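You operate a simulated robot arm through the tools that you are given. There is no shell and no other tool.

Carry out the task below with a simulated robot arm. There is one attempt and no reset: what you move stays moved.

JOB
Drain the water tray through the teal hose into the waste tub.
Fine: Switch the 230 volt machine off and wind the tray down first. Push the hose on the brass spout before you open the drain wheel; shut it after. Where these are worked on the way, their far stop is far enough and under half their travel is too little: drain wheel.

It is judged by the outcome, as a careful person would: the job done as asked, and still so three seconds after it is handed in. It fails if anything else is knocked over, pushed out of place, dropped, spilled or broken.

ROBOT AND FRAMES
A 6-joint arm with a two-finger gripper, fixed in place. Base frame: the origin is on the floor under the middle of its stand, x ahead of it, y to its left, z up. Units: mm, rad, N and s.
It reaches about 1572 mm from its shoulder. Its first joint turns from -2.897 to 2.897 rad. Payload 2.45 kg.
The tool frame sits at the grasp point between the pads (the TCP): z along the fingers, y along the line on which they close. The tips reach 20 mm beyond it. The gripper opens to 140 mm; its body begins 168 mm behind the TCP.
Orientation is that of the tool frame in the base frame, as a unit quaternion [w, x, y, z]. With the fingers straight down and closing along the base's y, the tool's x points along the base's -x, its y along +y and its z along -z.

CONTROLS
- The arm moves only by the tool move_arm. Its argument "moves" is a list of rows, each an object of numbers (a shift or turn left out is 0, a gripper value left out holds the last): "tx", "ty", "tz": the shift along the tool's x, y, z in mm; "rx", "ry", "rz": the turn, a rotation vector about the tool's x, y, z in rad; "gripper": the finger opening in mm, from 0 to 140. In form: [{"tx": .., "ty": .., "tz": .., "rx": .., "ry": .., "rz": .., "gripper": ..}, ...]. A call has 1 to 20 rows; each row is the pose to reach, as a shift and turn from the pose commanded when the call began, along the tool's axes at that moment. Rows are played at 5 a second. More than 50 mm and 0.15 rad between two rows, or a gripper value outside its range, and nothing of the call is played. A pose out of reach is approached as far as the arm can. The call stops where the force on the tool passes 40 N (or 10 N more than at its start, if that is more) or the arm is blocked; 0.2 s more then pass. Each finger travels about 45 mm/s and halts on what it meets, pressing with about 21 N; the grip force reading is that of the motor and also rises with nothing between the fingers. The clock runs only during rows and for 0.2 s after the last one: add rows that repeat a pose to give the fingers time. It gives the time, the measured TCP pose, the force on the tool (base axes), the opening and the grip force at its end, in the units of the frame above (readings bear some noise), with the torque about the TCP (base axes, N m) and any sound that the robot's microphone picked up.
- Cameras (640 x 400 px; columns grow to the right, rows downward): "scene" is fixed at [221.2, -500.2, 1688.1]; the picture's right is [0.84, -0.55, 0.00], its down [-0.20, -0.30, -0.93] and it looks along [0.51, 0.78, -0.36] (base axes); focal length 316 px, centre (320, 200). "wrist" rides on the gripper at [78, 11, -209] in the tool frame; the picture's right is [-0.14, 0.99, 0.00], its down [-0.92, -0.13, -0.37] and it looks along [-0.37, -0.05, 0.93] (tool axes); focal length 280 px, centre (320, 200). There is no depth. A picture from a camera that has moved, and an enlarged one, comes with that camera's place and axes in the base frame and with its lens.
- grab_frame(camera): a new picture of that camera. No time passes.
- zoom(camera, box): a new picture of the part [left, top, right, bottom] of that camera's present view, enlarged. No time passes.
- close_job(): hands the job in; it is judged then, once.

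Places have to be worked out from the pictures, the camera data and where the tool is seen. Open the gripper and draw the arm clear of the work before you hand the job in, unless the task says otherwise.

The tools are called after "Emit:" by a JSON object that holds its "fn" and its "kwargs". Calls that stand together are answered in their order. move_arm: Moves the arm, as the interface text tells. Its arguments: {"type":"object","properties":{"moves":{"type":"array"}},"required":["moves"]} The other tools are called the same way: grab_frame (camera) takes a picture; zoom (camera, box) takes an enlarged picture of a part of a camera's view; close_job () hands the job in.

At the start:

```text
time: 0.0
tool_pos: [464.4, 324.4, 1497.5]
tool_rot: [0.0, 0.0, 1.0, 0.001]
contact_force: [0.7, 1.2, -0.1]
ft_torque: [0.0, 0.01, 0.02]
finger_gap: 139.9
grip_force: 0.0
```

scene: 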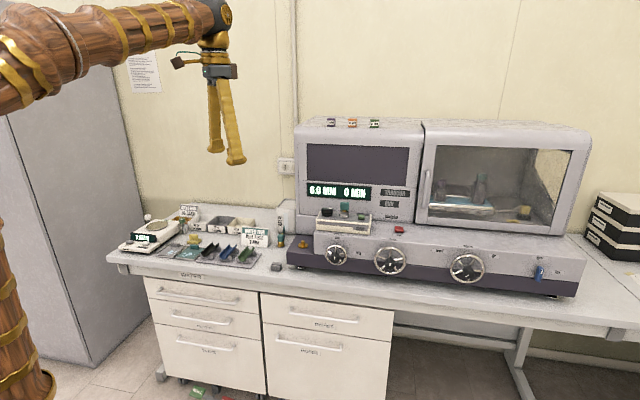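
wrist: 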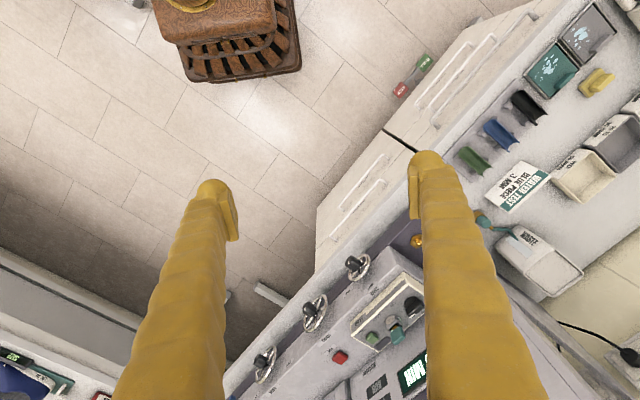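

I begin by looking closer at the machine and the bench from the scene camera, to identify the switch, tray wheel, spout, drain wheel, hose and tub.

Emit:
{"fn": "zoom", "kwargs": {"camera": "scene", "box": [280, 190, 440, 290]}}

Emit:
{"fn": "zoom", "kwargs": {"camera": "scene", "box": [430, 200, 590, 300]}}

Emit:
{"fn": "zoom", "kwargs": {"camera": "scene", "box": [110, 190, 300, 310]}}

Emit:
{"fn": "zoom", "kwargs": {"camera": "scene", "box": [280, 100, 440, 200]}}

Emit:
{"fn": "zoom", "kwargs": {"camera": "scene", "box": [415, 120, 600, 235]}}

Emit:
{"fn": "zoom", "kwargs": {"camera": "scene", "box": [100, 280, 420, 400]}}

```text
4.00 times, centred on (360, 240) of scene
camera zoom: at [221.2, -500.2, 1688.1], right [0.84, -0.55, 0.0], down [-0.2, -0.3, -0.93], along [0.51, 0.78, -0.36], focal length 1266 px, centre (160, 40)
```

zoom: 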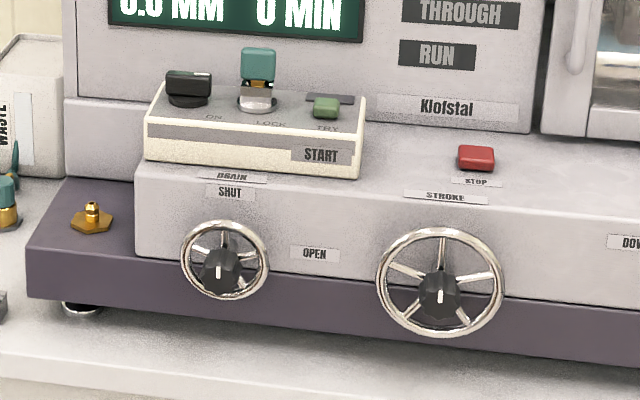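

```text
4.00 times, centred on (510, 250) of scene
camera zoom: at [221.2, -500.2, 1688.1], right [0.84, -0.55, 0.0], down [-0.2, -0.3, -0.93], along [0.51, 0.78, -0.36], focal length 1266 px, centre (-440, 0)
```

zoom: 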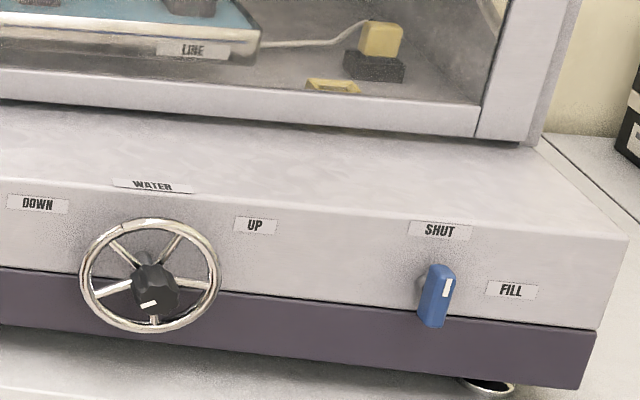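

```text
3.33 times, centred on (205, 250) of scene
camera zoom: at [221.2, -500.2, 1688.1], right [0.84, -0.55, 0.0], down [-0.2, -0.3, -0.93], along [0.51, 0.78, -0.36], focal length 1055 px, centre (703, 33)
```

zoom: 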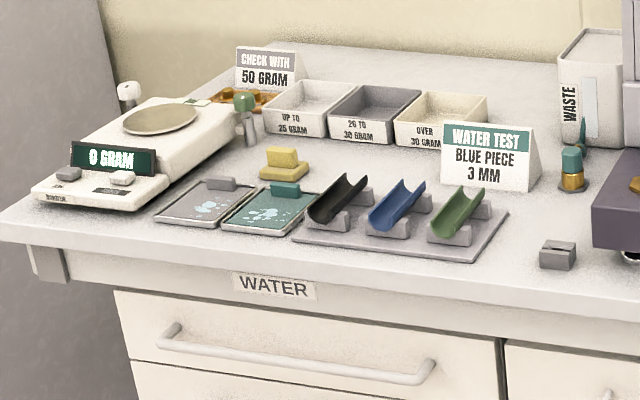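

```text
4.00 times, centred on (360, 150) of scene
camera zoom: at [221.2, -500.2, 1688.1], right [0.84, -0.55, 0.0], down [-0.2, -0.3, -0.93], along [0.51, 0.78, -0.36], focal length 1266 px, centre (160, 400)
```

zoom: 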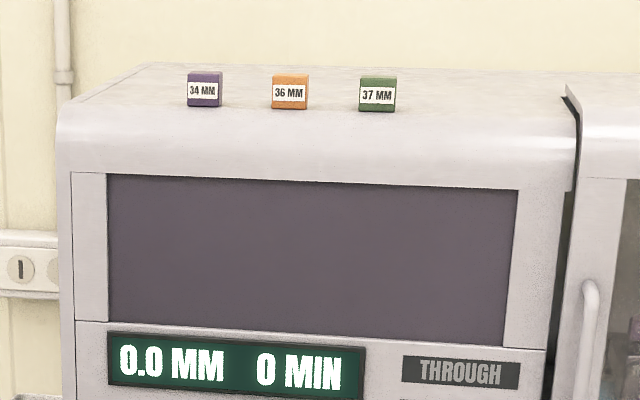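

```text
3.46 times, centred on (508, 178) of scene
camera zoom: at [221.2, -500.2, 1688.1], right [0.84, -0.55, 0.0], down [-0.2, -0.3, -0.93], along [0.51, 0.78, -0.36], focal length 1095 px, centre (-329, 278)
```

zoom: 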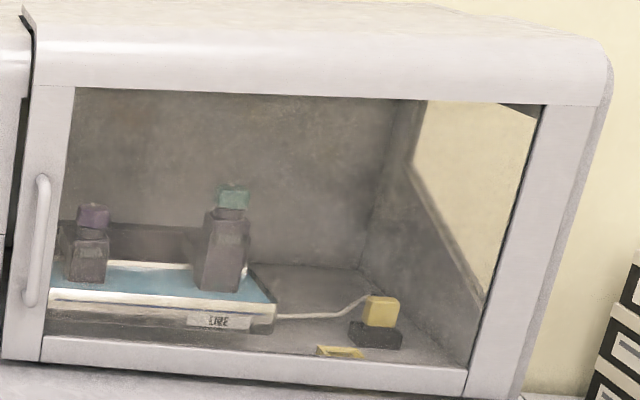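

```text
2.00 times, centred on (260, 340) of scene
camera zoom: at [221.2, -500.2, 1688.1], right [0.84, -0.55, 0.0], down [-0.2, -0.3, -0.93], along [0.51, 0.78, -0.36], focal length 633 px, centre (440, -80)
```

zoom: 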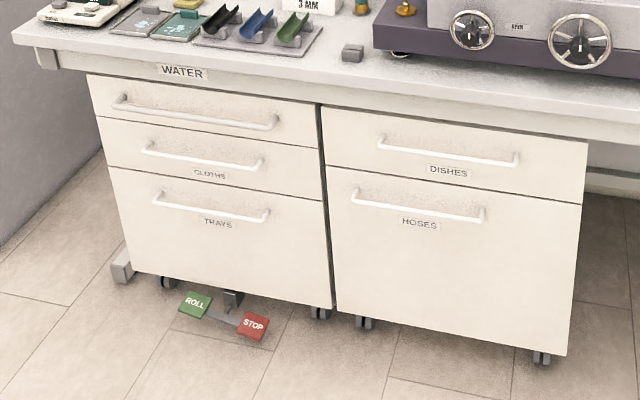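

The bench stands diagonally ahead-left. I check the wrist view details now to read the switch panel, waste tub and wheels.

Emit:
{"fn": "zoom", "kwargs": {"camera": "wrist", "box": [440, 100, 640, 225]}}

Emit:
{"fn": "zoom", "kwargs": {"camera": "wrist", "box": [440, 200, 640, 325]}}

Emit:
{"fn": "zoom", "kwargs": {"camera": "wrist", "box": [230, 225, 430, 400]}}

Emit:
{"fn": "zoom", "kwargs": {"camera": "scene", "box": [250, 140, 350, 200]}}

Emit:
{"fn": "zoom", "kwargs": {"camera": "scene", "box": [115, 40, 195, 100]}}

Emit:
{"fn": "zoom", "kwargs": {"camera": "scene", "box": [260, 200, 320, 280]}}

Emit:
{"fn": "zoom", "kwargs": {"camera": "scene", "box": [312, 198, 382, 242]}}

```text
3.20 times, centred on (540, 162) of wrist
camera zoom: at [386.2, 333.5, 1705.6], right [0.14, 0.99, 0.0], down [0.92, -0.13, 0.37], along [0.37, -0.05, -0.93], focal length 897 px, centre (-384, 320)
```

zoom: 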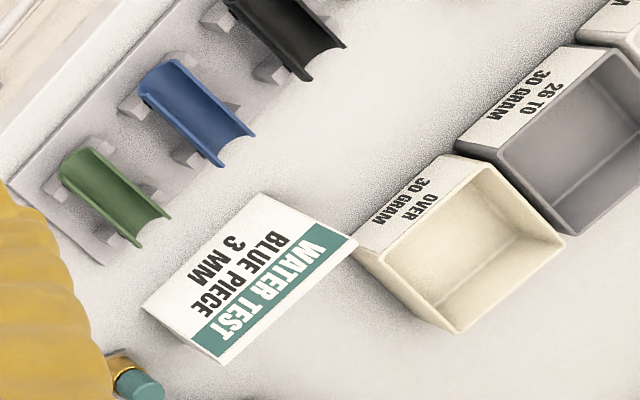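

```text
3.20 times, centred on (540, 262) of wrist
camera zoom: at [386.2, 333.5, 1705.6], right [0.14, 0.99, 0.0], down [0.92, -0.13, 0.37], along [0.37, -0.05, -0.93], focal length 897 px, centre (-384, 0)
```

zoom: 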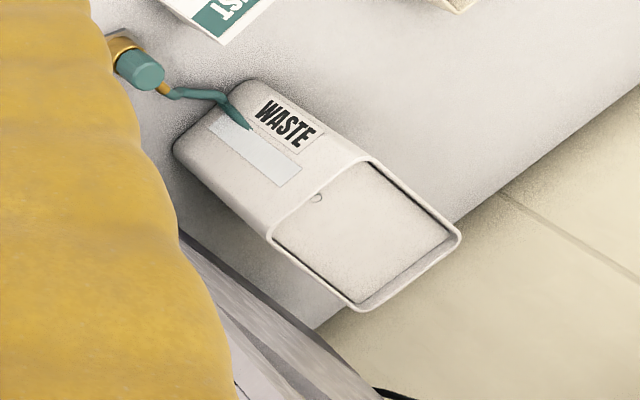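

```text
2.29 times, centred on (330, 312) of wrist
camera zoom: at [386.2, 333.5, 1705.6], right [0.14, 0.99, 0.0], down [0.92, -0.13, 0.37], along [0.37, -0.05, -0.93], focal length 641 px, centre (297, -57)
```

zoom: 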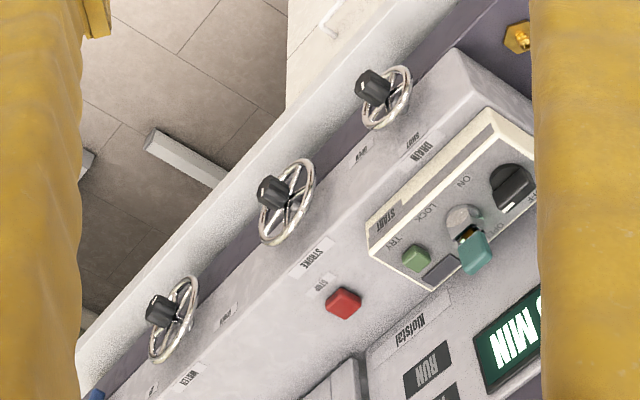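

```text
6.40 times, centred on (300, 170) of scene
camera zoom: at [221.2, -500.2, 1688.1], right [0.84, -0.55, 0.0], down [-0.2, -0.3, -0.93], along [0.51, 0.78, -0.36], focal length 2025 px, centre (448, 392)
```

zoom: 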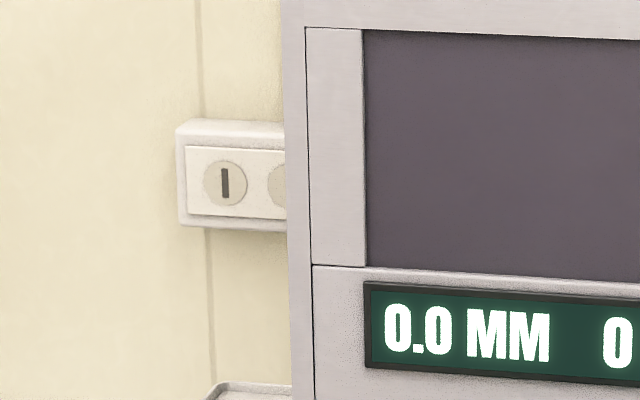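

```text
6.67 times, centred on (155, 70) of scene
camera zoom: at [221.2, -500.2, 1688.1], right [0.84, -0.55, 0.0], down [-0.2, -0.3, -0.93], along [0.51, 0.78, -0.36], focal length 2110 px, centre (1420, 1067)
```

zoom: 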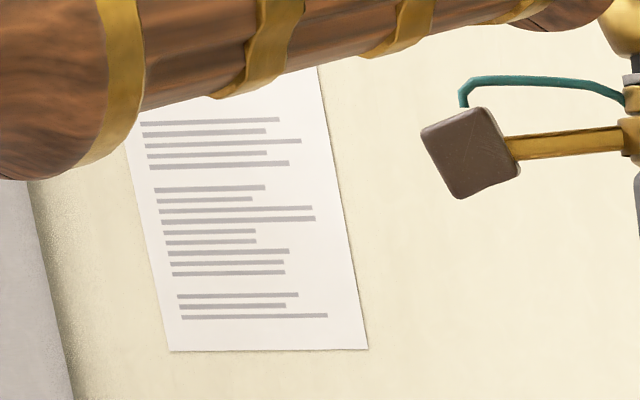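

```text
5.00 times, centred on (290, 240) of scene
camera zoom: at [221.2, -500.2, 1688.1], right [0.84, -0.55, 0.0], down [-0.2, -0.3, -0.93], along [0.51, 0.78, -0.36], focal length 1582 px, centre (470, 0)
```

zoom: 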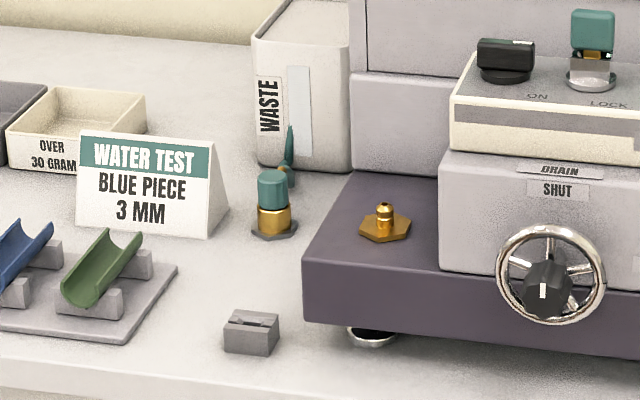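

```text
9.09 times, centred on (347, 220) of scene
camera zoom: at [221.2, -500.2, 1688.1], right [0.84, -0.55, 0.0], down [-0.2, -0.3, -0.93], along [0.51, 0.78, -0.36], focal length 2877 px, centre (74, 18)
```

zoom: 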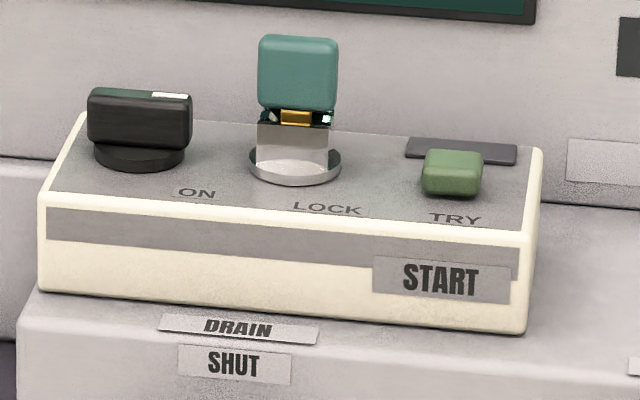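

Triangulating the two pictures, the machine front runs along (0.707,-0.707) with the wall side toward (0.707,0.707); the spout is near (813,542,1026), the black knob near (906,493,1172), the parked hose end near (809,753,973). I move in free air to a spot above the front of the machine, turning the wrist camera to face it squarely.

Emit:
{"fn": "move_arm", "kwargs": {"moves": [{"tx": -33.5, "ty": 12.1, "tz": 16.7, "rz": -0.0785}, {"tx": -67, "ty": 24.2, "tz": 33.4, "rz": -0.157}, {"tx": -100.5, "ty": 36.3, "tz": 50.1, "rz": -0.2356}, {"tx": -134, "ty": 48.4, "tz": 66.8, "rz": -0.3142}, {"tx": -167.5, "ty": 60.5, "tz": 83.5, "rz": -0.3927}, {"tx": -201, "ty": 72.6, "tz": 100.2, "rz": -0.4712}, {"tx": -234.5, "ty": 84.7, "tz": 116.9, "rz": -0.5498}, {"tx": -268, "ty": 96.8, "tz": 133.6, "rz": -0.6283}, {"tx": -301.5, "ty": 108.9, "tz": 150.3, "rz": -0.7069}, {"tx": -335, "ty": 121, "tz": 167, "rz": -0.7854}]}}

```text
time: 2.2
tool_pos: [799.0, 445.0, 1334.4]
tool_rot: [0.002, -0.384, 0.923, 0.0]
contact_force: [0.3, 0.4, 0.9]
ft_torque: [0.03, -0.04, -0.03]
finger_gap: 140.1
grip_force: 0.1
```

The arm reached the viewing spot with no contact; I take wrist and scene pictures.

Emit:
{"fn": "grab_frame", "kwargs": {"camera": "wrist"}}

Emit:
{"fn": "grab_frame", "kwargs": {"camera": "scene"}}

```text
taken
camera wrist: at [736.5, 395.3, 1542.0], right [-0.61, 0.8, 0.0], down [0.74, 0.56, 0.37], along [0.3, 0.22, -0.93], focal length 280 px, centre (320, 200)
```

wrist: 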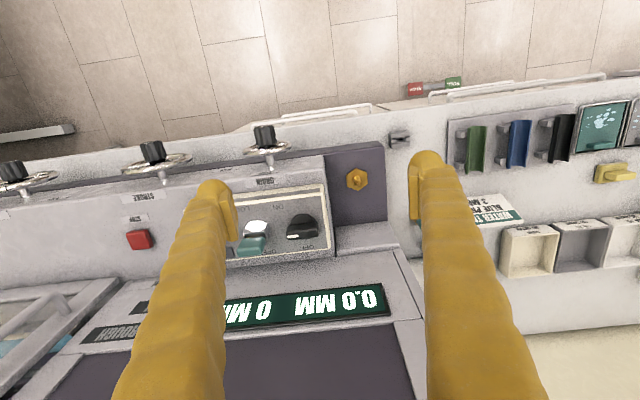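

```text
taken
```

scene: 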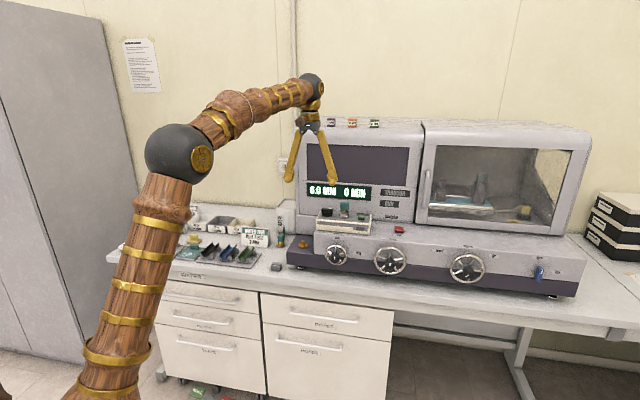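

The notice on the wall is now uncovered; I read it and zoom at the switch panel.

Emit:
{"fn": "zoom", "kwargs": {"camera": "scene", "box": [118, 35, 166, 97]}}

Emit:
{"fn": "zoom", "kwargs": {"camera": "wrist", "box": [220, 140, 400, 260]}}

Emit:
{"fn": "zoom", "kwargs": {"camera": "wrist", "box": [380, 80, 640, 260]}}

Emit:
{"fn": "zoom", "kwargs": {"camera": "wrist", "box": [0, 120, 200, 260]}}

```text
6.45 times, centred on (142, 66) of scene
camera zoom: at [221.2, -500.2, 1688.1], right [0.84, -0.55, 0.0], down [-0.2, -0.3, -0.93], along [0.51, 0.78, -0.36], focal length 2042 px, centre (1468, 1064)
```

zoom: 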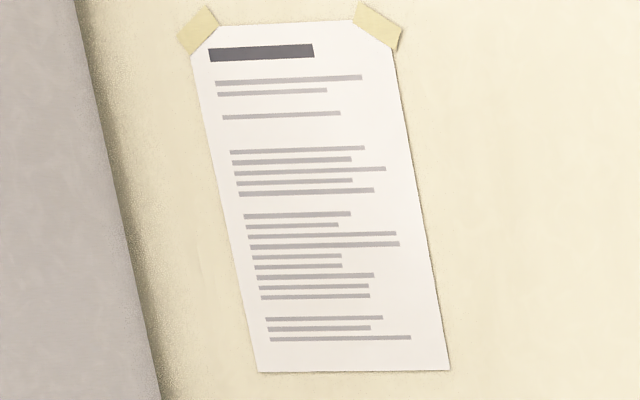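

```text
3.33 times, centred on (310, 200) of wrist
camera zoom: at [736.5, 395.3, 1542.0], right [-0.61, 0.8, 0.0], down [0.74, 0.56, 0.37], along [0.3, 0.22, -0.93], focal length 935 px, centre (353, 200)
```

zoom: 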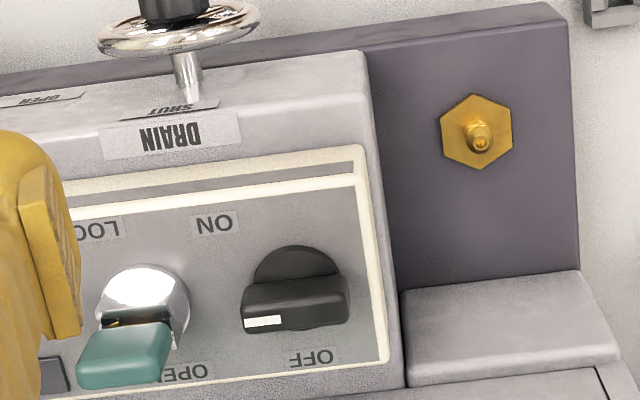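

```text
2.22 times, centred on (510, 170) of wrist
camera zoom: at [736.5, 395.3, 1542.0], right [-0.61, 0.8, 0.0], down [0.74, 0.56, 0.37], along [0.3, 0.22, -0.93], focal length 623 px, centre (-102, 267)
```

zoom: 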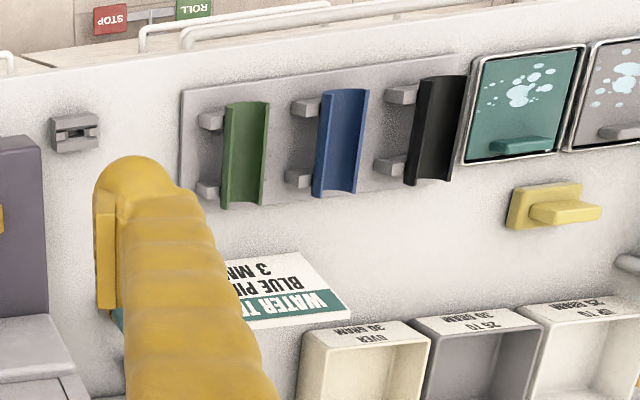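

```text
2.86 times, centred on (100, 190) of wrist
camera zoom: at [736.5, 395.3, 1542.0], right [-0.61, 0.8, 0.0], down [0.74, 0.56, 0.37], along [0.3, 0.22, -0.93], focal length 801 px, centre (949, 229)
```

zoom: 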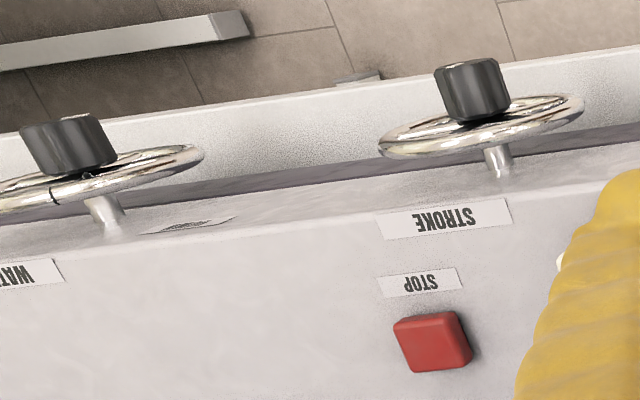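

The knob's white mark points to the right (ON side at front-right, OFF label behind it), and the display is lit, so the machine is on. Next I look at the hose end and waste tub by moving left along the bench, still high.

Emit:
{"fn": "move_arm", "kwargs": {"moves": [{"tx": -20, "ty": 38, "tz": 0}, {"tx": -40, "ty": 76, "tz": 0}, {"tx": -60, "ty": 114, "tz": 0}, {"tx": -80, "ty": 152, "tz": 0}, {"tx": -100, "ty": 190, "tz": 10}]}}

Emit:
{"fn": "grab_frame", "kwargs": {"camera": "wrist"}}

```text
time: 3.4
tool_pos: [732.5, 650.8, 1323.3]
tool_rot: [0.001, -0.384, 0.923, -0.001]
contact_force: [-0.4, 0.1, 1.1]
ft_torque: [0.08, -0.03, 0.0]
finger_gap: 140.2
grip_force: 0.0
```

```text
taken
camera wrist: at [670.0, 601.3, 1531.4], right [-0.6, 0.8, 0.0], down [0.74, 0.56, 0.37], along [0.3, 0.22, -0.93], focal length 280 px, centre (320, 200)
```

wrist: 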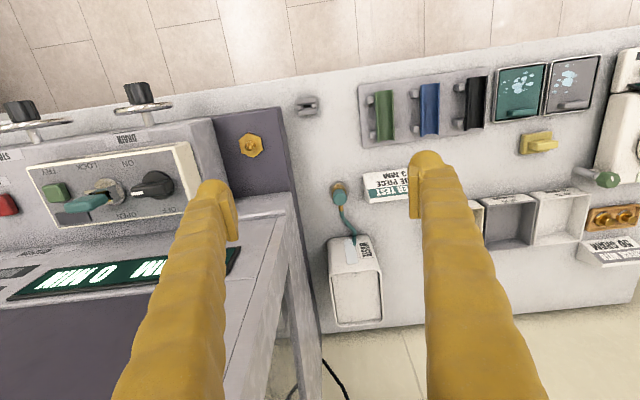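

Emit:
{"fn": "zoom", "kwargs": {"camera": "wrist", "box": [220, 90, 420, 215]}}

Emit:
{"fn": "zoom", "kwargs": {"camera": "wrist", "box": [290, 170, 420, 335]}}

Emit:
{"fn": "zoom", "kwargs": {"camera": "wrist", "box": [30, 130, 210, 250]}}

```text
3.20 times, centred on (320, 152) of wrist
camera zoom: at [670.0, 601.3, 1531.4], right [-0.6, 0.8, 0.0], down [0.74, 0.56, 0.37], along [0.3, 0.22, -0.93], focal length 897 px, centre (320, 352)
```

zoom: 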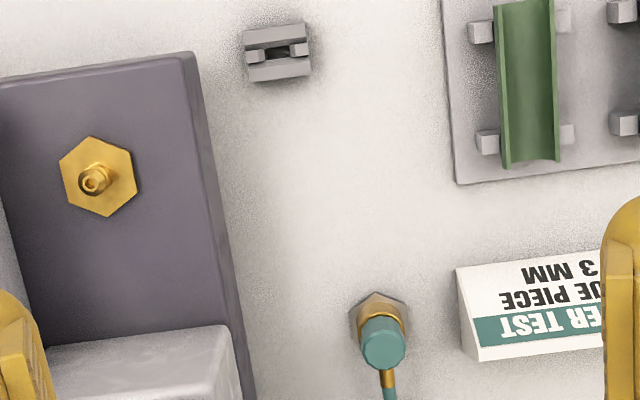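

```text
2.42 times, centred on (355, 252) of wrist
camera zoom: at [670.0, 601.3, 1531.4], right [-0.6, 0.8, 0.0], down [0.74, 0.56, 0.37], along [0.3, 0.22, -0.93], focal length 680 px, centre (235, 73)
```

zoom: 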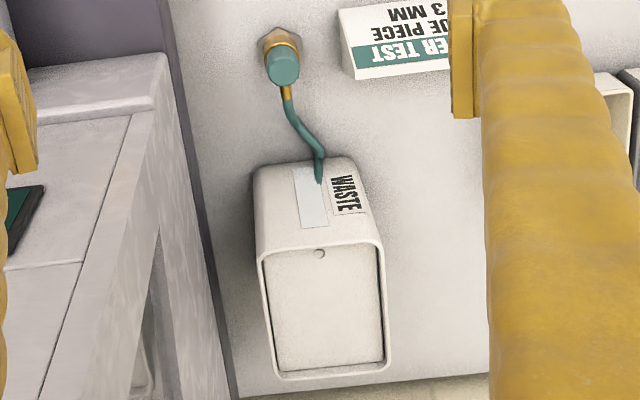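

```text
3.33 times, centred on (120, 190) of wrist
camera zoom: at [670.0, 601.3, 1531.4], right [-0.6, 0.8, 0.0], down [0.74, 0.56, 0.37], along [0.3, 0.22, -0.93], focal length 935 px, centre (987, 233)
```

zoom: 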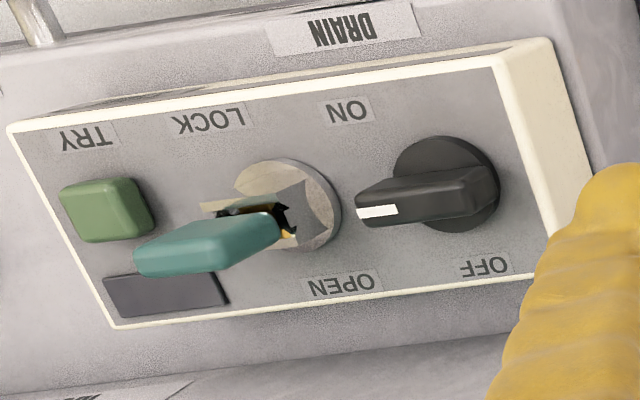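

I zoom on the region between the switch panel and the display, to learn how much room there is between the knob and the cabinet face.

Emit:
{"fn": "zoom", "kwargs": {"camera": "wrist", "box": [0, 170, 240, 320]}}

Emit:
{"fn": "zoom", "kwargs": {"camera": "scene", "box": [285, 170, 425, 260]}}

```text
2.67 times, centred on (120, 245) of wrist
camera zoom: at [670.0, 601.3, 1531.4], right [-0.6, 0.8, 0.0], down [0.74, 0.56, 0.37], along [0.3, 0.22, -0.93], focal length 748 px, centre (853, 80)
```

zoom: 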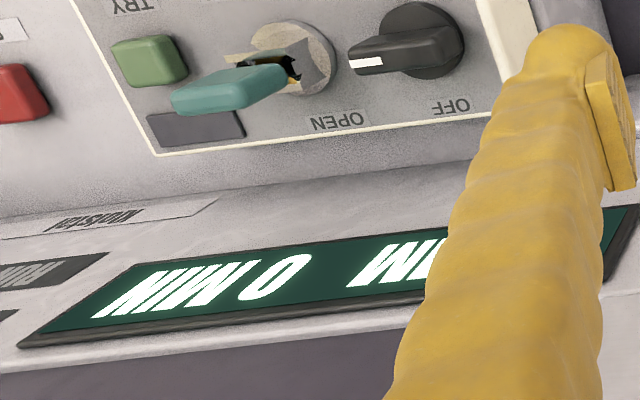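

```text
4.44 times, centred on (355, 215) of scene
camera zoom: at [221.2, -500.2, 1688.1], right [0.84, -0.55, 0.0], down [-0.2, -0.3, -0.93], along [0.51, 0.78, -0.36], focal length 1406 px, centre (164, 133)
```

zoom: 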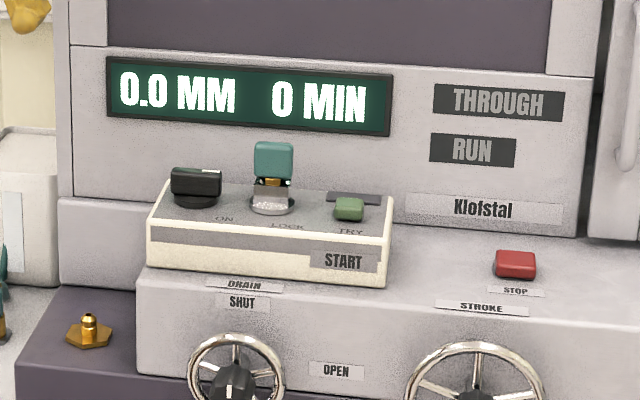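

The wrist-pair triangulation puts the knob axis at about (911.5, 495.7) with its top at z≈1181, about 80 mm in front of the display face. I narrow the fingers, move above the knob and turn the hand so that it closes across the bar, camera to the left.

Emit:
{"fn": "move_arm", "kwargs": {"moves": [{"tx": 0, "ty": 0, "tz": 0, "rz": 0, "gripper": 50}, {"tx": -1.5, "ty": -21, "tz": 0, "rz": 0.13, "gripper": 50}, {"tx": -3, "ty": -42, "tz": 0, "rz": 0.26}, {"tx": -4.5, "ty": -63, "tz": 0, "rz": 0.39}, {"tx": -6, "ty": -84, "tz": 0, "rz": 0.52}, {"tx": -7.5, "ty": -105, "tz": 5, "rz": 0.65}, {"tx": -9, "ty": -126, "tz": 10, "rz": 0.78}, {"tx": -10.5, "ty": -147, "tz": 20, "rz": 0.91}, {"tx": -12, "ty": -168, "tz": 30, "rz": 1.04}, {"tx": -13.5, "ty": -189, "tz": 40, "rz": 1.17}, {"tx": -15, "ty": -210, "tz": 50, "rz": 1.3}, {"tx": -16.5, "ty": -226, "tz": 60, "rz": 1.43}, {"tx": -17, "ty": -235, "tz": 70, "rz": 1.5708}, {"tx": -17, "ty": -235, "tz": 70, "rz": 1.5708}]}}

Emit:
{"fn": "grab_frame", "kwargs": {"camera": "wrist"}}

Emit:
{"fn": "grab_frame", "kwargs": {"camera": "scene"}}

```text
time: 6.4
tool_pos: [912.2, 496.8, 1251.9]
tool_rot: [0.001, 0.383, 0.924, 0.001]
contact_force: [-0.8, 0.0, 1.2]
ft_torque: [-0.01, 0.02, 0.01]
finger_gap: 50.0
grip_force: 0.1
```

```text
taken
camera wrist: at [865.5, 558.5, 1458.5], right [0.8, 0.6, 0.0], down [0.56, -0.74, 0.37], along [0.22, -0.29, -0.93], focal length 280 px, centre (320, 200)
```

wrist: 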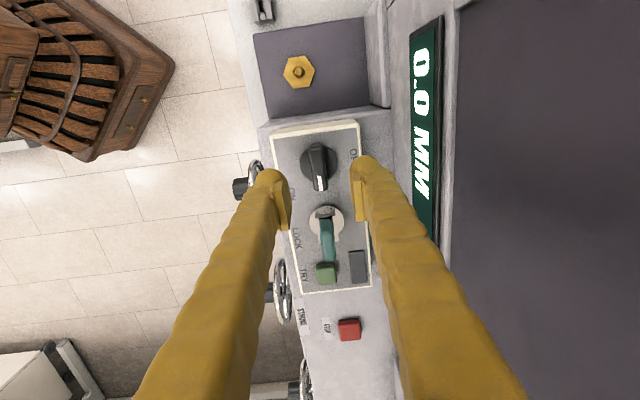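

```text
taken
```

scene: 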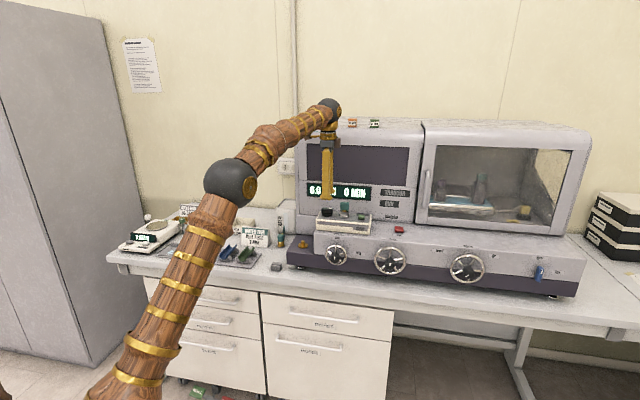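

The bar lies midway between the fingers and runs along the panel as predicted. I descend so the tips straddle the bar, then close on it.

Emit:
{"fn": "move_arm", "kwargs": {"moves": [{"tz": 20}, {"tz": 40}, {"tz": 55}, {"tz": 65}, {"tz": 72}, {"tz": 72}]}}

Emit:
{"fn": "zoom", "kwargs": {"camera": "wrist", "box": [220, 100, 420, 260]}}

Emit:
{"fn": "zoom", "kwargs": {"camera": "scene", "box": [300, 150, 400, 240]}}

```text
time: 7.8
tool_pos: [913.8, 495.4, 1180.1]
tool_rot: [0.001, 0.382, 0.924, 0.0]
contact_force: [0.6, 0.1, 0.5]
ft_torque: [-0.02, -0.02, -0.01]
finger_gap: 50.1
grip_force: 0.1
```

```text
2.50 times, centred on (320, 180) of wrist
camera zoom: at [866.5, 557.9, 1387.8], right [0.8, 0.6, 0.0], down [0.56, -0.74, 0.37], along [0.22, -0.29, -0.93], focal length 701 px, centre (320, 250)
```

zoom: 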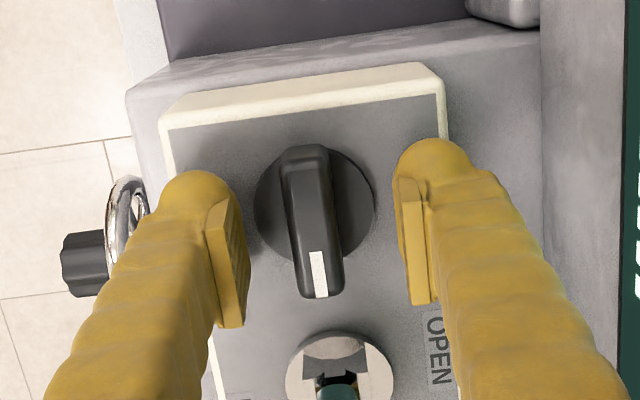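

```text
4.44 times, centred on (350, 195) of scene
camera zoom: at [221.2, -500.2, 1688.1], right [0.84, -0.55, 0.0], down [-0.2, -0.3, -0.93], along [0.51, 0.78, -0.36], focal length 1406 px, centre (187, 222)
```

zoom: 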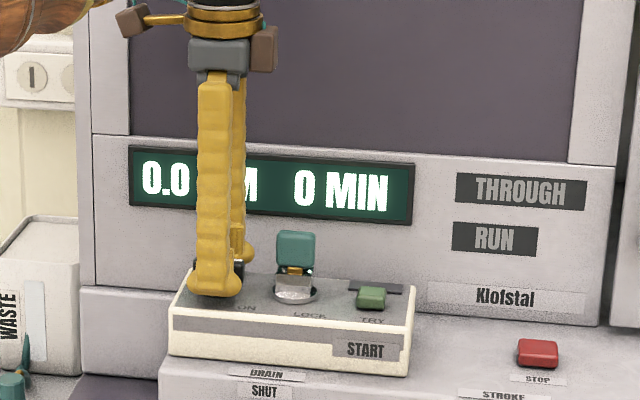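

The bar sits between the pads, about 3 mm off along its length. I shift 3 mm and close.

Emit:
{"fn": "move_arm", "kwargs": {"moves": [{"tx": 3, "gripper": 50}, {"tx": 3, "gripper": 10}, {"tx": 3, "gripper": 10}, {"tx": 3, "gripper": 10}, {"tx": 3, "gripper": 10}]}}

```text
time: 9.0
tool_pos: [911.7, 498.8, 1179.8]
tool_rot: [0.0, 0.382, 0.924, 0.0]
contact_force: [-13.1, -7.3, -3.7]
ft_torque: [-0.01, 0.14, -0.04]
finger_gap: 19.0
grip_force: 7.0
```

Gripped at 19 mm, with a sideways push of about 14 N toward the operator, so I relax by 2 mm that way, then start turning counter-clockwise (seen from above) toward OFF.

Emit:
{"fn": "move_arm", "kwargs": {"moves": [{"ty": -1, "gripper": 10}, {"ty": -2, "gripper": 10}, {"ty": -2, "gripper": 10}]}}

```text
time: 9.8
tool_pos: [910.8, 499.0, 1179.7]
tool_rot: [0.001, 0.382, 0.924, 0.001]
contact_force: [-4.6, -9.8, -0.2]
ft_torque: [-0.16, 0.04, -0.01]
finger_gap: 16.8
grip_force: 5.0
```

Force has dropped; now I turn about 45° toward OFF and read the torque.

Emit:
{"fn": "move_arm", "kwargs": {"moves": [{"rz": -0.1, "gripper": 5}, {"rz": -0.2}, {"rz": -0.3}, {"rz": -0.4}, {"rz": -0.5}, {"rz": -0.6}, {"rz": -0.7}, {"rz": -0.8}]}}

Emit:
{"fn": "zoom", "kwargs": {"camera": "wrist", "box": [220, 100, 420, 260]}}

Emit:
{"fn": "zoom", "kwargs": {"camera": "scene", "box": [300, 150, 400, 240]}}

```text
time: 11.6
tool_pos: [911.0, 497.2, 1179.6]
tool_rot: [0.001, -0.008, 1.0, 0.0]
contact_force: [-0.8, -18.6, 3.5]
ft_torque: [-0.24, 0.02, -0.05]
finger_gap: 17.4
grip_force: 9.3
```

```text
2.50 times, centred on (320, 180) of wrist
camera zoom: at [832.5, 505.9, 1387.2], right [0.12, 0.99, 0.0], down [0.92, -0.11, 0.37], along [0.37, -0.04, -0.93], focal length 701 px, centre (320, 250)
```

zoom: 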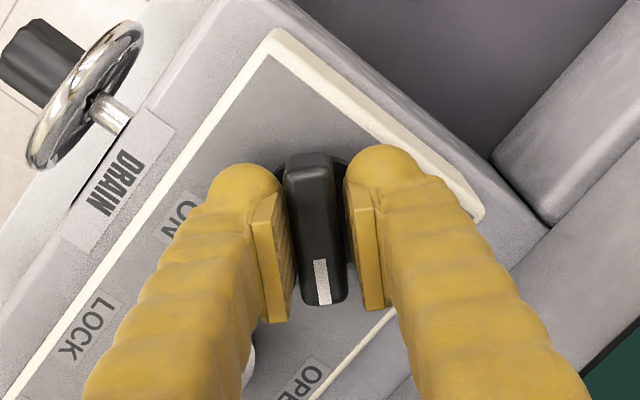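

```text
4.44 times, centred on (350, 195) of scene
camera zoom: at [221.2, -500.2, 1688.1], right [0.84, -0.55, 0.0], down [-0.2, -0.3, -0.93], along [0.51, 0.78, -0.36], focal length 1406 px, centre (187, 222)
```

zoom: 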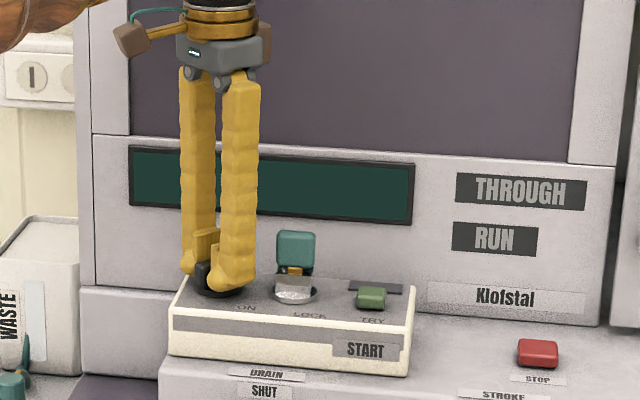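

The display has gone dark and the bar turns with the hand. I finish the turn toward OFF, easing 1-2 mm sideways.

Emit:
{"fn": "move_arm", "kwargs": {"moves": [{"ty": -1, "rz": -0.1}, {"ty": -1.5, "rz": -0.2}, {"ty": -1.5, "rz": -0.3}, {"ty": -1.5, "rz": -0.4}, {"ty": -1.5, "rz": -0.5}, {"ty": -1.5, "rz": -0.6}, {"ty": -1.5, "rz": -0.7}, {"ty": -1.5, "rz": -0.78}, {"ty": -1.5, "rz": -0.78}]}}

Emit:
{"fn": "zoom", "kwargs": {"camera": "wrist", "box": [220, 100, 420, 260]}}

```text
time: 13.6
tool_pos: [909.9, 497.6, 1180.1]
tool_rot: [0.001, -0.388, 0.922, 0.0]
contact_force: [28.4, 4.3, -4.5]
ft_torque: [0.24, -0.44, -0.41]
finger_gap: 15.2
grip_force: 41.9
```

```text
2.50 times, centred on (320, 180) of wrist
camera zoom: at [848.5, 446.8, 1387.2], right [-0.61, 0.79, 0.0], down [0.73, 0.57, 0.37], along [0.29, 0.23, -0.93], focal length 701 px, centre (320, 250)
```

zoom: 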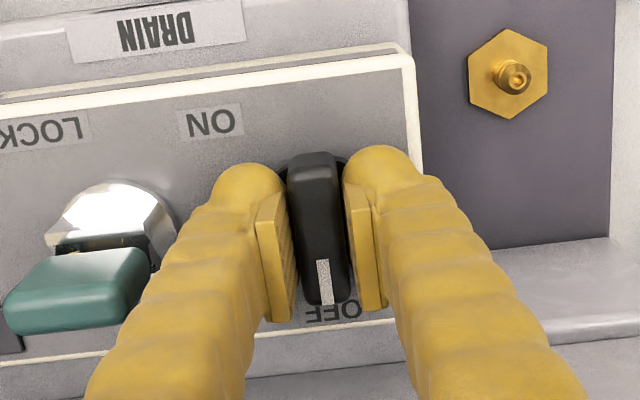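

The pointer is at OFF and the torque shows the stop. I open slightly and lift straight up.

Emit:
{"fn": "move_arm", "kwargs": {"moves": [{"gripper": 34}, {"gripper": 34}, {"tz": -20, "gripper": 34}, {"tz": -50}, {"tz": -90}, {"tz": -130}]}}

Emit:
{"fn": "grab_frame", "kwargs": {"camera": "wrist"}}

Emit:
{"fn": "zoom", "kwargs": {"camera": "scene", "box": [300, 150, 440, 240]}}

```text
time: 15.0
tool_pos: [907.1, 495.5, 1312.8]
tool_rot: [0.001, -0.387, 0.922, 0.0]
contact_force: [-0.3, -1.2, -0.2]
ft_torque: [0.01, -0.02, 0.0]
finger_gap: 34.0
grip_force: 0.0
```

```text
taken
camera wrist: at [845.5, 445.8, 1520.8], right [-0.61, 0.79, 0.0], down [0.73, 0.57, 0.37], along [0.29, 0.23, -0.93], focal length 280 px, centre (320, 200)
```

wrist: 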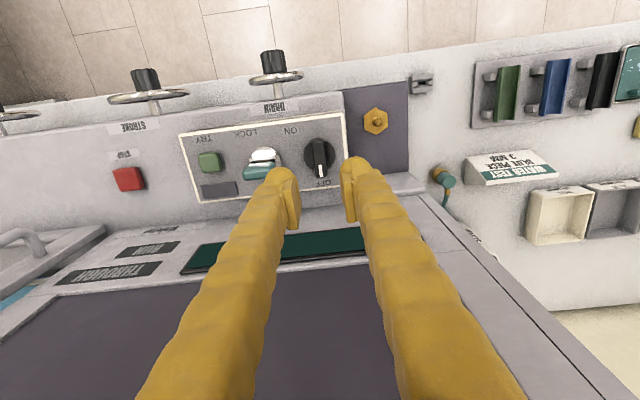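

```text
4.44 times, centred on (370, 195) of scene
camera zoom: at [221.2, -500.2, 1688.1], right [0.84, -0.55, 0.0], down [-0.2, -0.3, -0.93], along [0.51, 0.78, -0.36], focal length 1406 px, centre (98, 222)
```

zoom: 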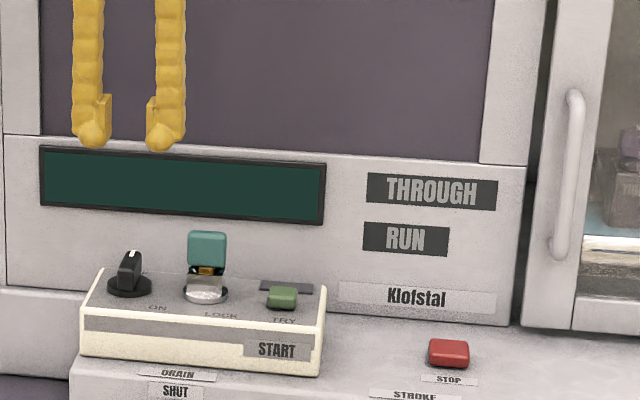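

The switch is at OFF and the display is dark. Next is the WATER (tray) wheel near (1200,20,1029): I back away from the machine, swing right and tilt the hand level so it points at the wheel, stopping well in front to look.

Emit:
{"fn": "move_arm", "kwargs": {"moves": [{"tx": 39, "ty": -22, "tz": 2, "ry": -0.09}, {"tx": 78, "ty": -44, "tz": 4, "ry": -0.18}, {"tx": 117, "ty": -66, "tz": 7, "ry": -0.27}, {"tx": 156, "ty": -88, "tz": 9, "ry": -0.36}, {"tx": 195, "ty": -110, "tz": 11, "ry": -0.45}, {"tx": 234, "ty": -132, "tz": 13, "ry": -0.54}, {"tx": 273, "ty": -154, "tz": 16, "ry": -0.63}, {"tx": 312, "ty": -176, "tz": 18, "ry": -0.72}, {"tx": 352, "ty": -198, "tz": 20, "ry": -0.81}, {"tx": 352, "ty": -236, "tz": 46, "ry": -0.895}, {"tx": 352, "ty": -274, "tz": 72, "ry": -0.98}, {"tx": 352, "ty": -312, "tz": 98, "ry": -1.065}, {"tx": 352, "ty": -350, "tz": 124, "ry": -1.15}, {"tx": 352, "ty": -388, "tz": 150, "ry": -1.235}, {"tx": 352, "ty": -426, "tz": 176, "ry": -1.32}, {"tx": 352, "ty": -464, "tz": 202, "ry": -1.405}, {"tx": 352, "ty": -502, "tz": 228, "ry": -1.49}, {"tx": 352, "ty": -543, "tz": 253, "ry": -1.5708}, {"tx": 352, "ty": -543, "tz": 253, "ry": -1.5708}]}}

Emit:
{"fn": "grab_frame", "kwargs": {"camera": "wrist"}}

Emit:
{"fn": "grab_frame", "kwargs": {"camera": "scene"}}

```text
time: 19.0
tool_pos: [1050.0, -135.5, 1057.0]
tool_rot: [0.653, -0.275, 0.65, 0.274]
contact_force: [0.0, 0.0, 0.4]
ft_torque: [-0.02, -0.02, 0.0]
finger_gap: 33.7
grip_force: 0.1
```

```text
taken
camera wrist: at [897.7, -277.7, 977.8], right [-0.71, 0.69, 0.14], down [-0.17, -0.35, 0.92], along [0.69, 0.63, 0.37], focal length 280 px, centre (320, 200)
```

wrist: 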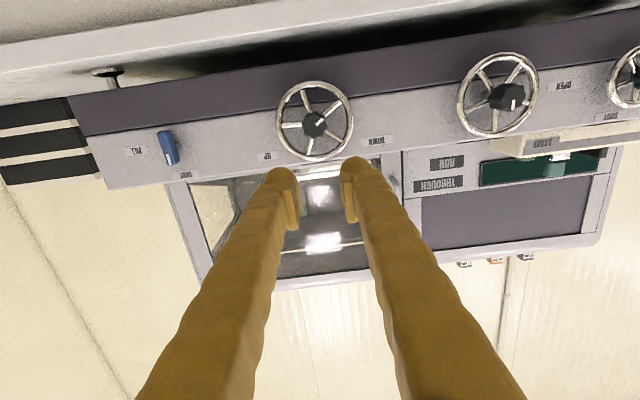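

```text
taken
```

scene: 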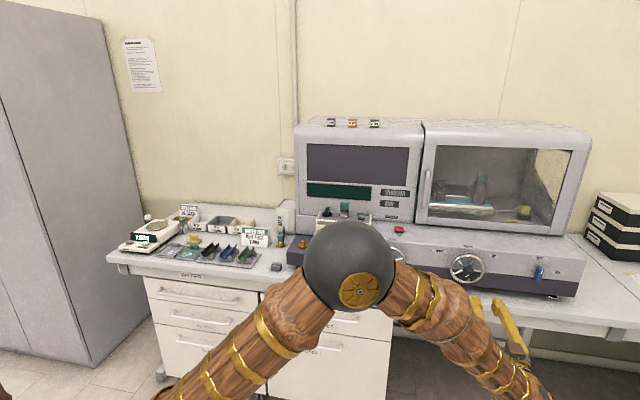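

The arm hangs clear and the hand points at the machine with the camera below it (picture upside down). I zoom in on the wheels.

Emit:
{"fn": "zoom", "kwargs": {"camera": "wrist", "box": [235, 60, 415, 180]}}

Emit:
{"fn": "zoom", "kwargs": {"camera": "wrist", "box": [440, 40, 640, 165]}}

Emit:
{"fn": "zoom", "kwargs": {"camera": "scene", "box": [430, 230, 510, 290]}}

Emit:
{"fn": "zoom", "kwargs": {"camera": "scene", "box": [415, 130, 595, 240]}}

```text
3.33 times, centred on (325, 120) of wrist
camera zoom: at [897.7, -277.7, 977.8], right [-0.71, 0.69, 0.14], down [-0.17, -0.35, 0.92], along [0.69, 0.63, 0.37], focal length 935 px, centre (303, 467)
```

zoom: 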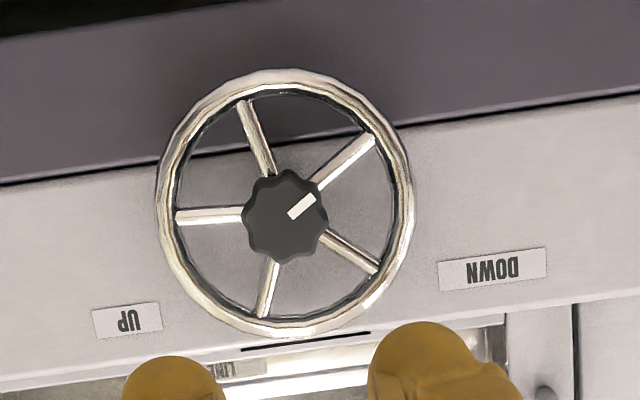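

```text
3.20 times, centred on (540, 102) of wrist
camera zoom: at [897.7, -277.7, 977.8], right [-0.71, 0.69, 0.14], down [-0.17, -0.35, 0.92], along [0.69, 0.63, 0.37], focal length 897 px, centre (-384, 512)
```

zoom: 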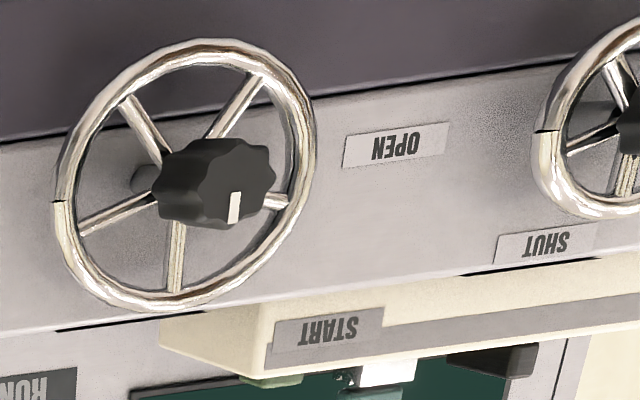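

```text
6.67 times, centred on (470, 260) of scene
camera zoom: at [221.2, -500.2, 1688.1], right [0.84, -0.55, 0.0], down [-0.2, -0.3, -0.93], along [0.51, 0.78, -0.36], focal length 2110 px, centre (-680, -200)
```

zoom: 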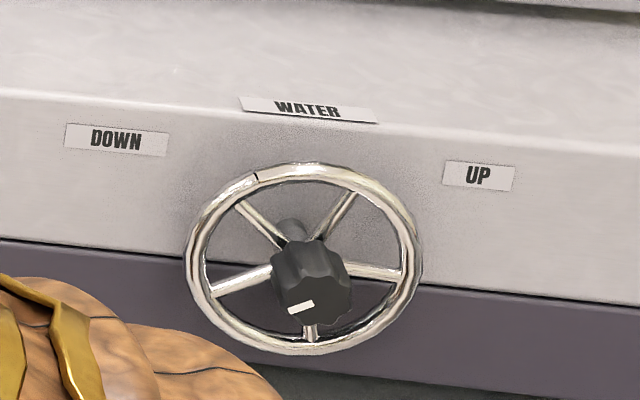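

```text
3.56 times, centred on (505, 185) of scene
camera zoom: at [221.2, -500.2, 1688.1], right [0.84, -0.55, 0.0], down [-0.2, -0.3, -0.93], along [0.51, 0.78, -0.36], focal length 1125 px, centre (-338, 253)
```

zoom: 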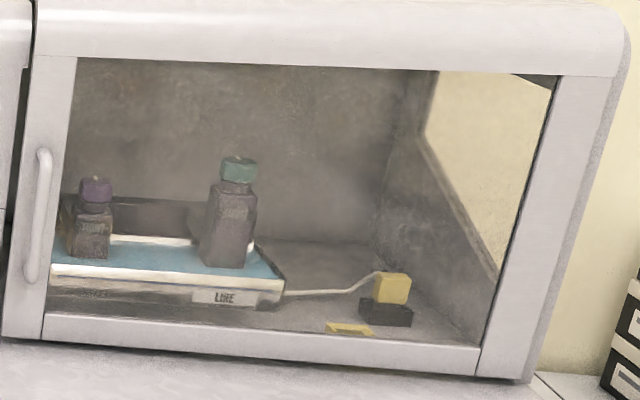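

Both cameras put the WATER wheel's hub face near u=841, v=854, z=1026 in the bench frame (base ≈ (1199, 9, 1026)), knob about 37 mm wide, its pointer toward lower left. I open the fingers to 80 mm and advance to about 60 mm short of it, lowering 31 mm, to check alignment.

Emit:
{"fn": "move_arm", "kwargs": {"moves": [{"tx": 10, "ty": -1, "tz": 30, "gripper": 80}, {"tx": 20, "ty": -2, "tz": 60}, {"tx": 31, "ty": -4, "tz": 90}, {"tx": 31, "ty": -5, "tz": 120}, {"tx": 31, "ty": -5, "tz": 145}, {"tx": 31, "ty": -5, "tz": 145}]}}

Emit:
{"fn": "grab_frame", "kwargs": {"camera": "wrist"}}

```text
time: 20.4
tool_pos: [1153.1, -35.9, 1026.4]
tool_rot: [0.652, -0.274, 0.652, 0.274]
contact_force: [0.3, 0.4, -0.3]
ft_torque: [0.01, 0.03, 0.0]
finger_gap: 79.8
grip_force: 0.0
```

```text
taken
camera wrist: at [1000.3, -179.4, 946.4], right [-0.71, 0.69, 0.14], down [-0.17, -0.35, 0.92], along [0.69, 0.63, 0.37], focal length 280 px, centre (320, 200)
```

wrist: 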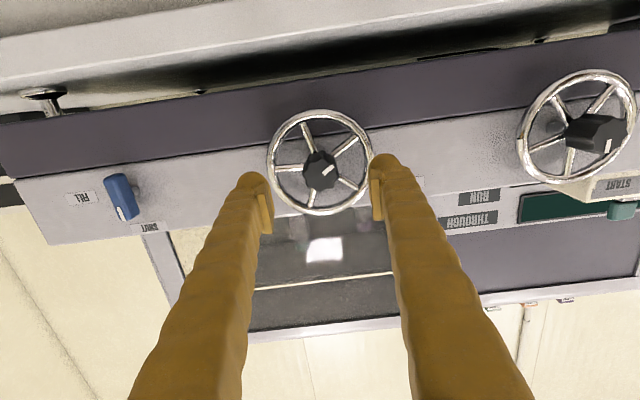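

The hub is centred within a few mm. I pre-turn the hand 1.2 rad clockwise (for turning room), narrow to 54 mm, and then go in around the hub knob.

Emit:
{"fn": "move_arm", "kwargs": {"moves": [{"tx": 3, "rz": 0.13, "gripper": 54}, {"tx": 3, "rz": 0.26}, {"tx": 3, "rz": 0.39}, {"tx": 3, "rz": 0.52}, {"tx": 3, "rz": 0.65}, {"tx": 3, "rz": 0.78}, {"tx": 3, "rz": 0.91}, {"tx": 3, "rz": 1.04}, {"tx": 3, "rz": 1.2}, {"tx": 3, "rz": 1.2}]}}

Emit:
{"fn": "grab_frame", "kwargs": {"camera": "wrist"}}

```text
refused: row 9 steps farther than a row can; nothing moved
```

```text
taken
camera wrist: at [1000.3, -179.4, 946.4], right [-0.71, 0.69, 0.14], down [-0.17, -0.35, 0.92], along [0.69, 0.63, 0.37], focal length 280 px, centre (320, 200)
```

wrist: 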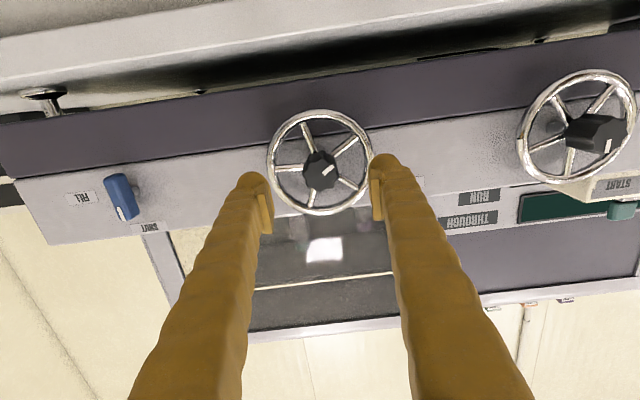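

One step was slightly too large, so nothing moved; I resend with smaller steps.

Emit:
{"fn": "move_arm", "kwargs": {"moves": [{"tx": 3, "rz": 0.13, "gripper": 54}, {"tx": 3, "rz": 0.26}, {"tx": 3, "rz": 0.39}, {"tx": 3, "rz": 0.52}, {"tx": 3, "rz": 0.65}, {"tx": 3, "rz": 0.78}, {"tx": 3, "rz": 0.91}, {"tx": 3, "rz": 1.04}, {"tx": 3, "rz": 1.12}, {"tx": 3, "rz": 1.2}, {"tx": 3, "rz": 1.2}]}}

Emit:
{"fn": "grab_frame", "kwargs": {"camera": "wrist"}}

Emit:
{"fn": "grab_frame", "kwargs": {"camera": "scene"}}

```text
time: 22.8
tool_pos: [1157.4, -34.2, 1021.9]
tool_rot: [0.383, 0.142, 0.692, 0.595]
contact_force: [-0.1, -0.8, -0.1]
ft_torque: [0.04, 0.02, 0.02]
finger_gap: 54.1
grip_force: 0.1
```

```text
taken
camera wrist: at [956.4, -132.2, 1002.7], right [-0.17, 0.16, 0.97], down [0.39, -0.9, 0.21], along [0.91, 0.41, 0.09], focal length 280 px, centre (320, 200)
```

wrist: 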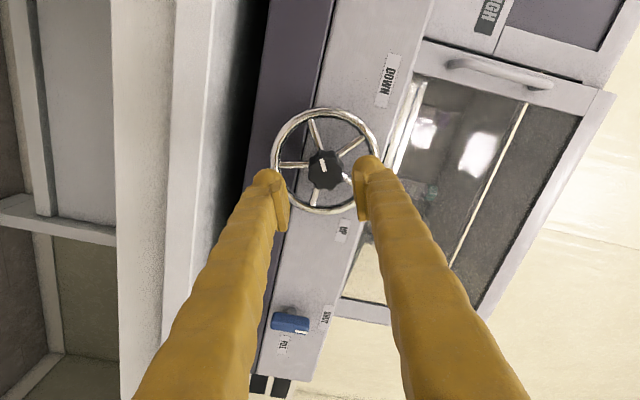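

```text
taken
```

scene: 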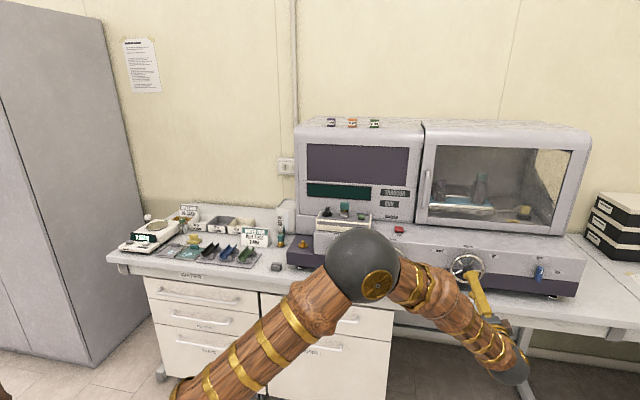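

The hub stays nearly centred (about 3 mm high of the hand). I correct that, advance 64 mm so the tips overlap the hub, and close.

Emit:
{"fn": "move_arm", "kwargs": {"moves": [{"tx": 0.5, "ty": 2.9, "tz": 16}, {"tx": 0.5, "ty": 2.9, "tz": 32}, {"tx": 0.5, "ty": 2.9, "tz": 46}, {"tx": 0.5, "ty": 2.9, "tz": 56}, {"tx": 0.5, "ty": 2.9, "tz": 62}, {"tx": 0.5, "ty": 2.9, "tz": 62}]}}

Emit:
{"fn": "zoom", "kwargs": {"camera": "wrist", "box": [220, 100, 420, 260]}}

```text
time: 24.2
tool_pos: [1198.7, 10.8, 1023.2]
tool_rot: [0.384, 0.142, 0.692, 0.594]
contact_force: [-0.2, -0.1, -0.2]
ft_torque: [-0.02, -0.01, 0.01]
finger_gap: 54.1
grip_force: 0.0
```

```text
2.50 times, centred on (320, 180) of wrist
camera zoom: at [997.7, -86.8, 1004.2], right [-0.17, 0.16, 0.97], down [0.39, -0.9, 0.21], along [0.91, 0.41, 0.09], focal length 701 px, centre (320, 250)
```

zoom: 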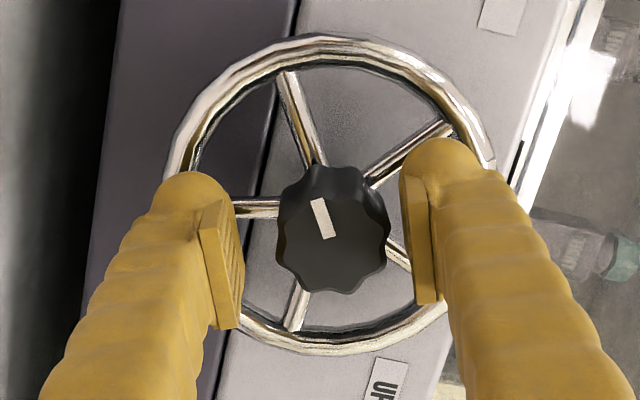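

The hub is about 4 mm toward the right pad; I shift 3.5 mm and close on it.

Emit:
{"fn": "move_arm", "kwargs": {"moves": [{"ty": 3.5, "tz": 3}, {"ty": 3.5, "tz": 3, "gripper": 20}, {"ty": 3.5, "tz": 3, "gripper": 20}, {"ty": 3.5, "tz": 3, "gripper": 20}]}}

```text
time: 25.2
tool_pos: [1199.6, 12.6, 1027.2]
tool_rot: [0.384, 0.14, 0.692, 0.595]
contact_force: [-4.0, 1.6, 4.3]
ft_torque: [0.0, -0.02, 0.03]
finger_gap: 35.2
grip_force: 40.0
```

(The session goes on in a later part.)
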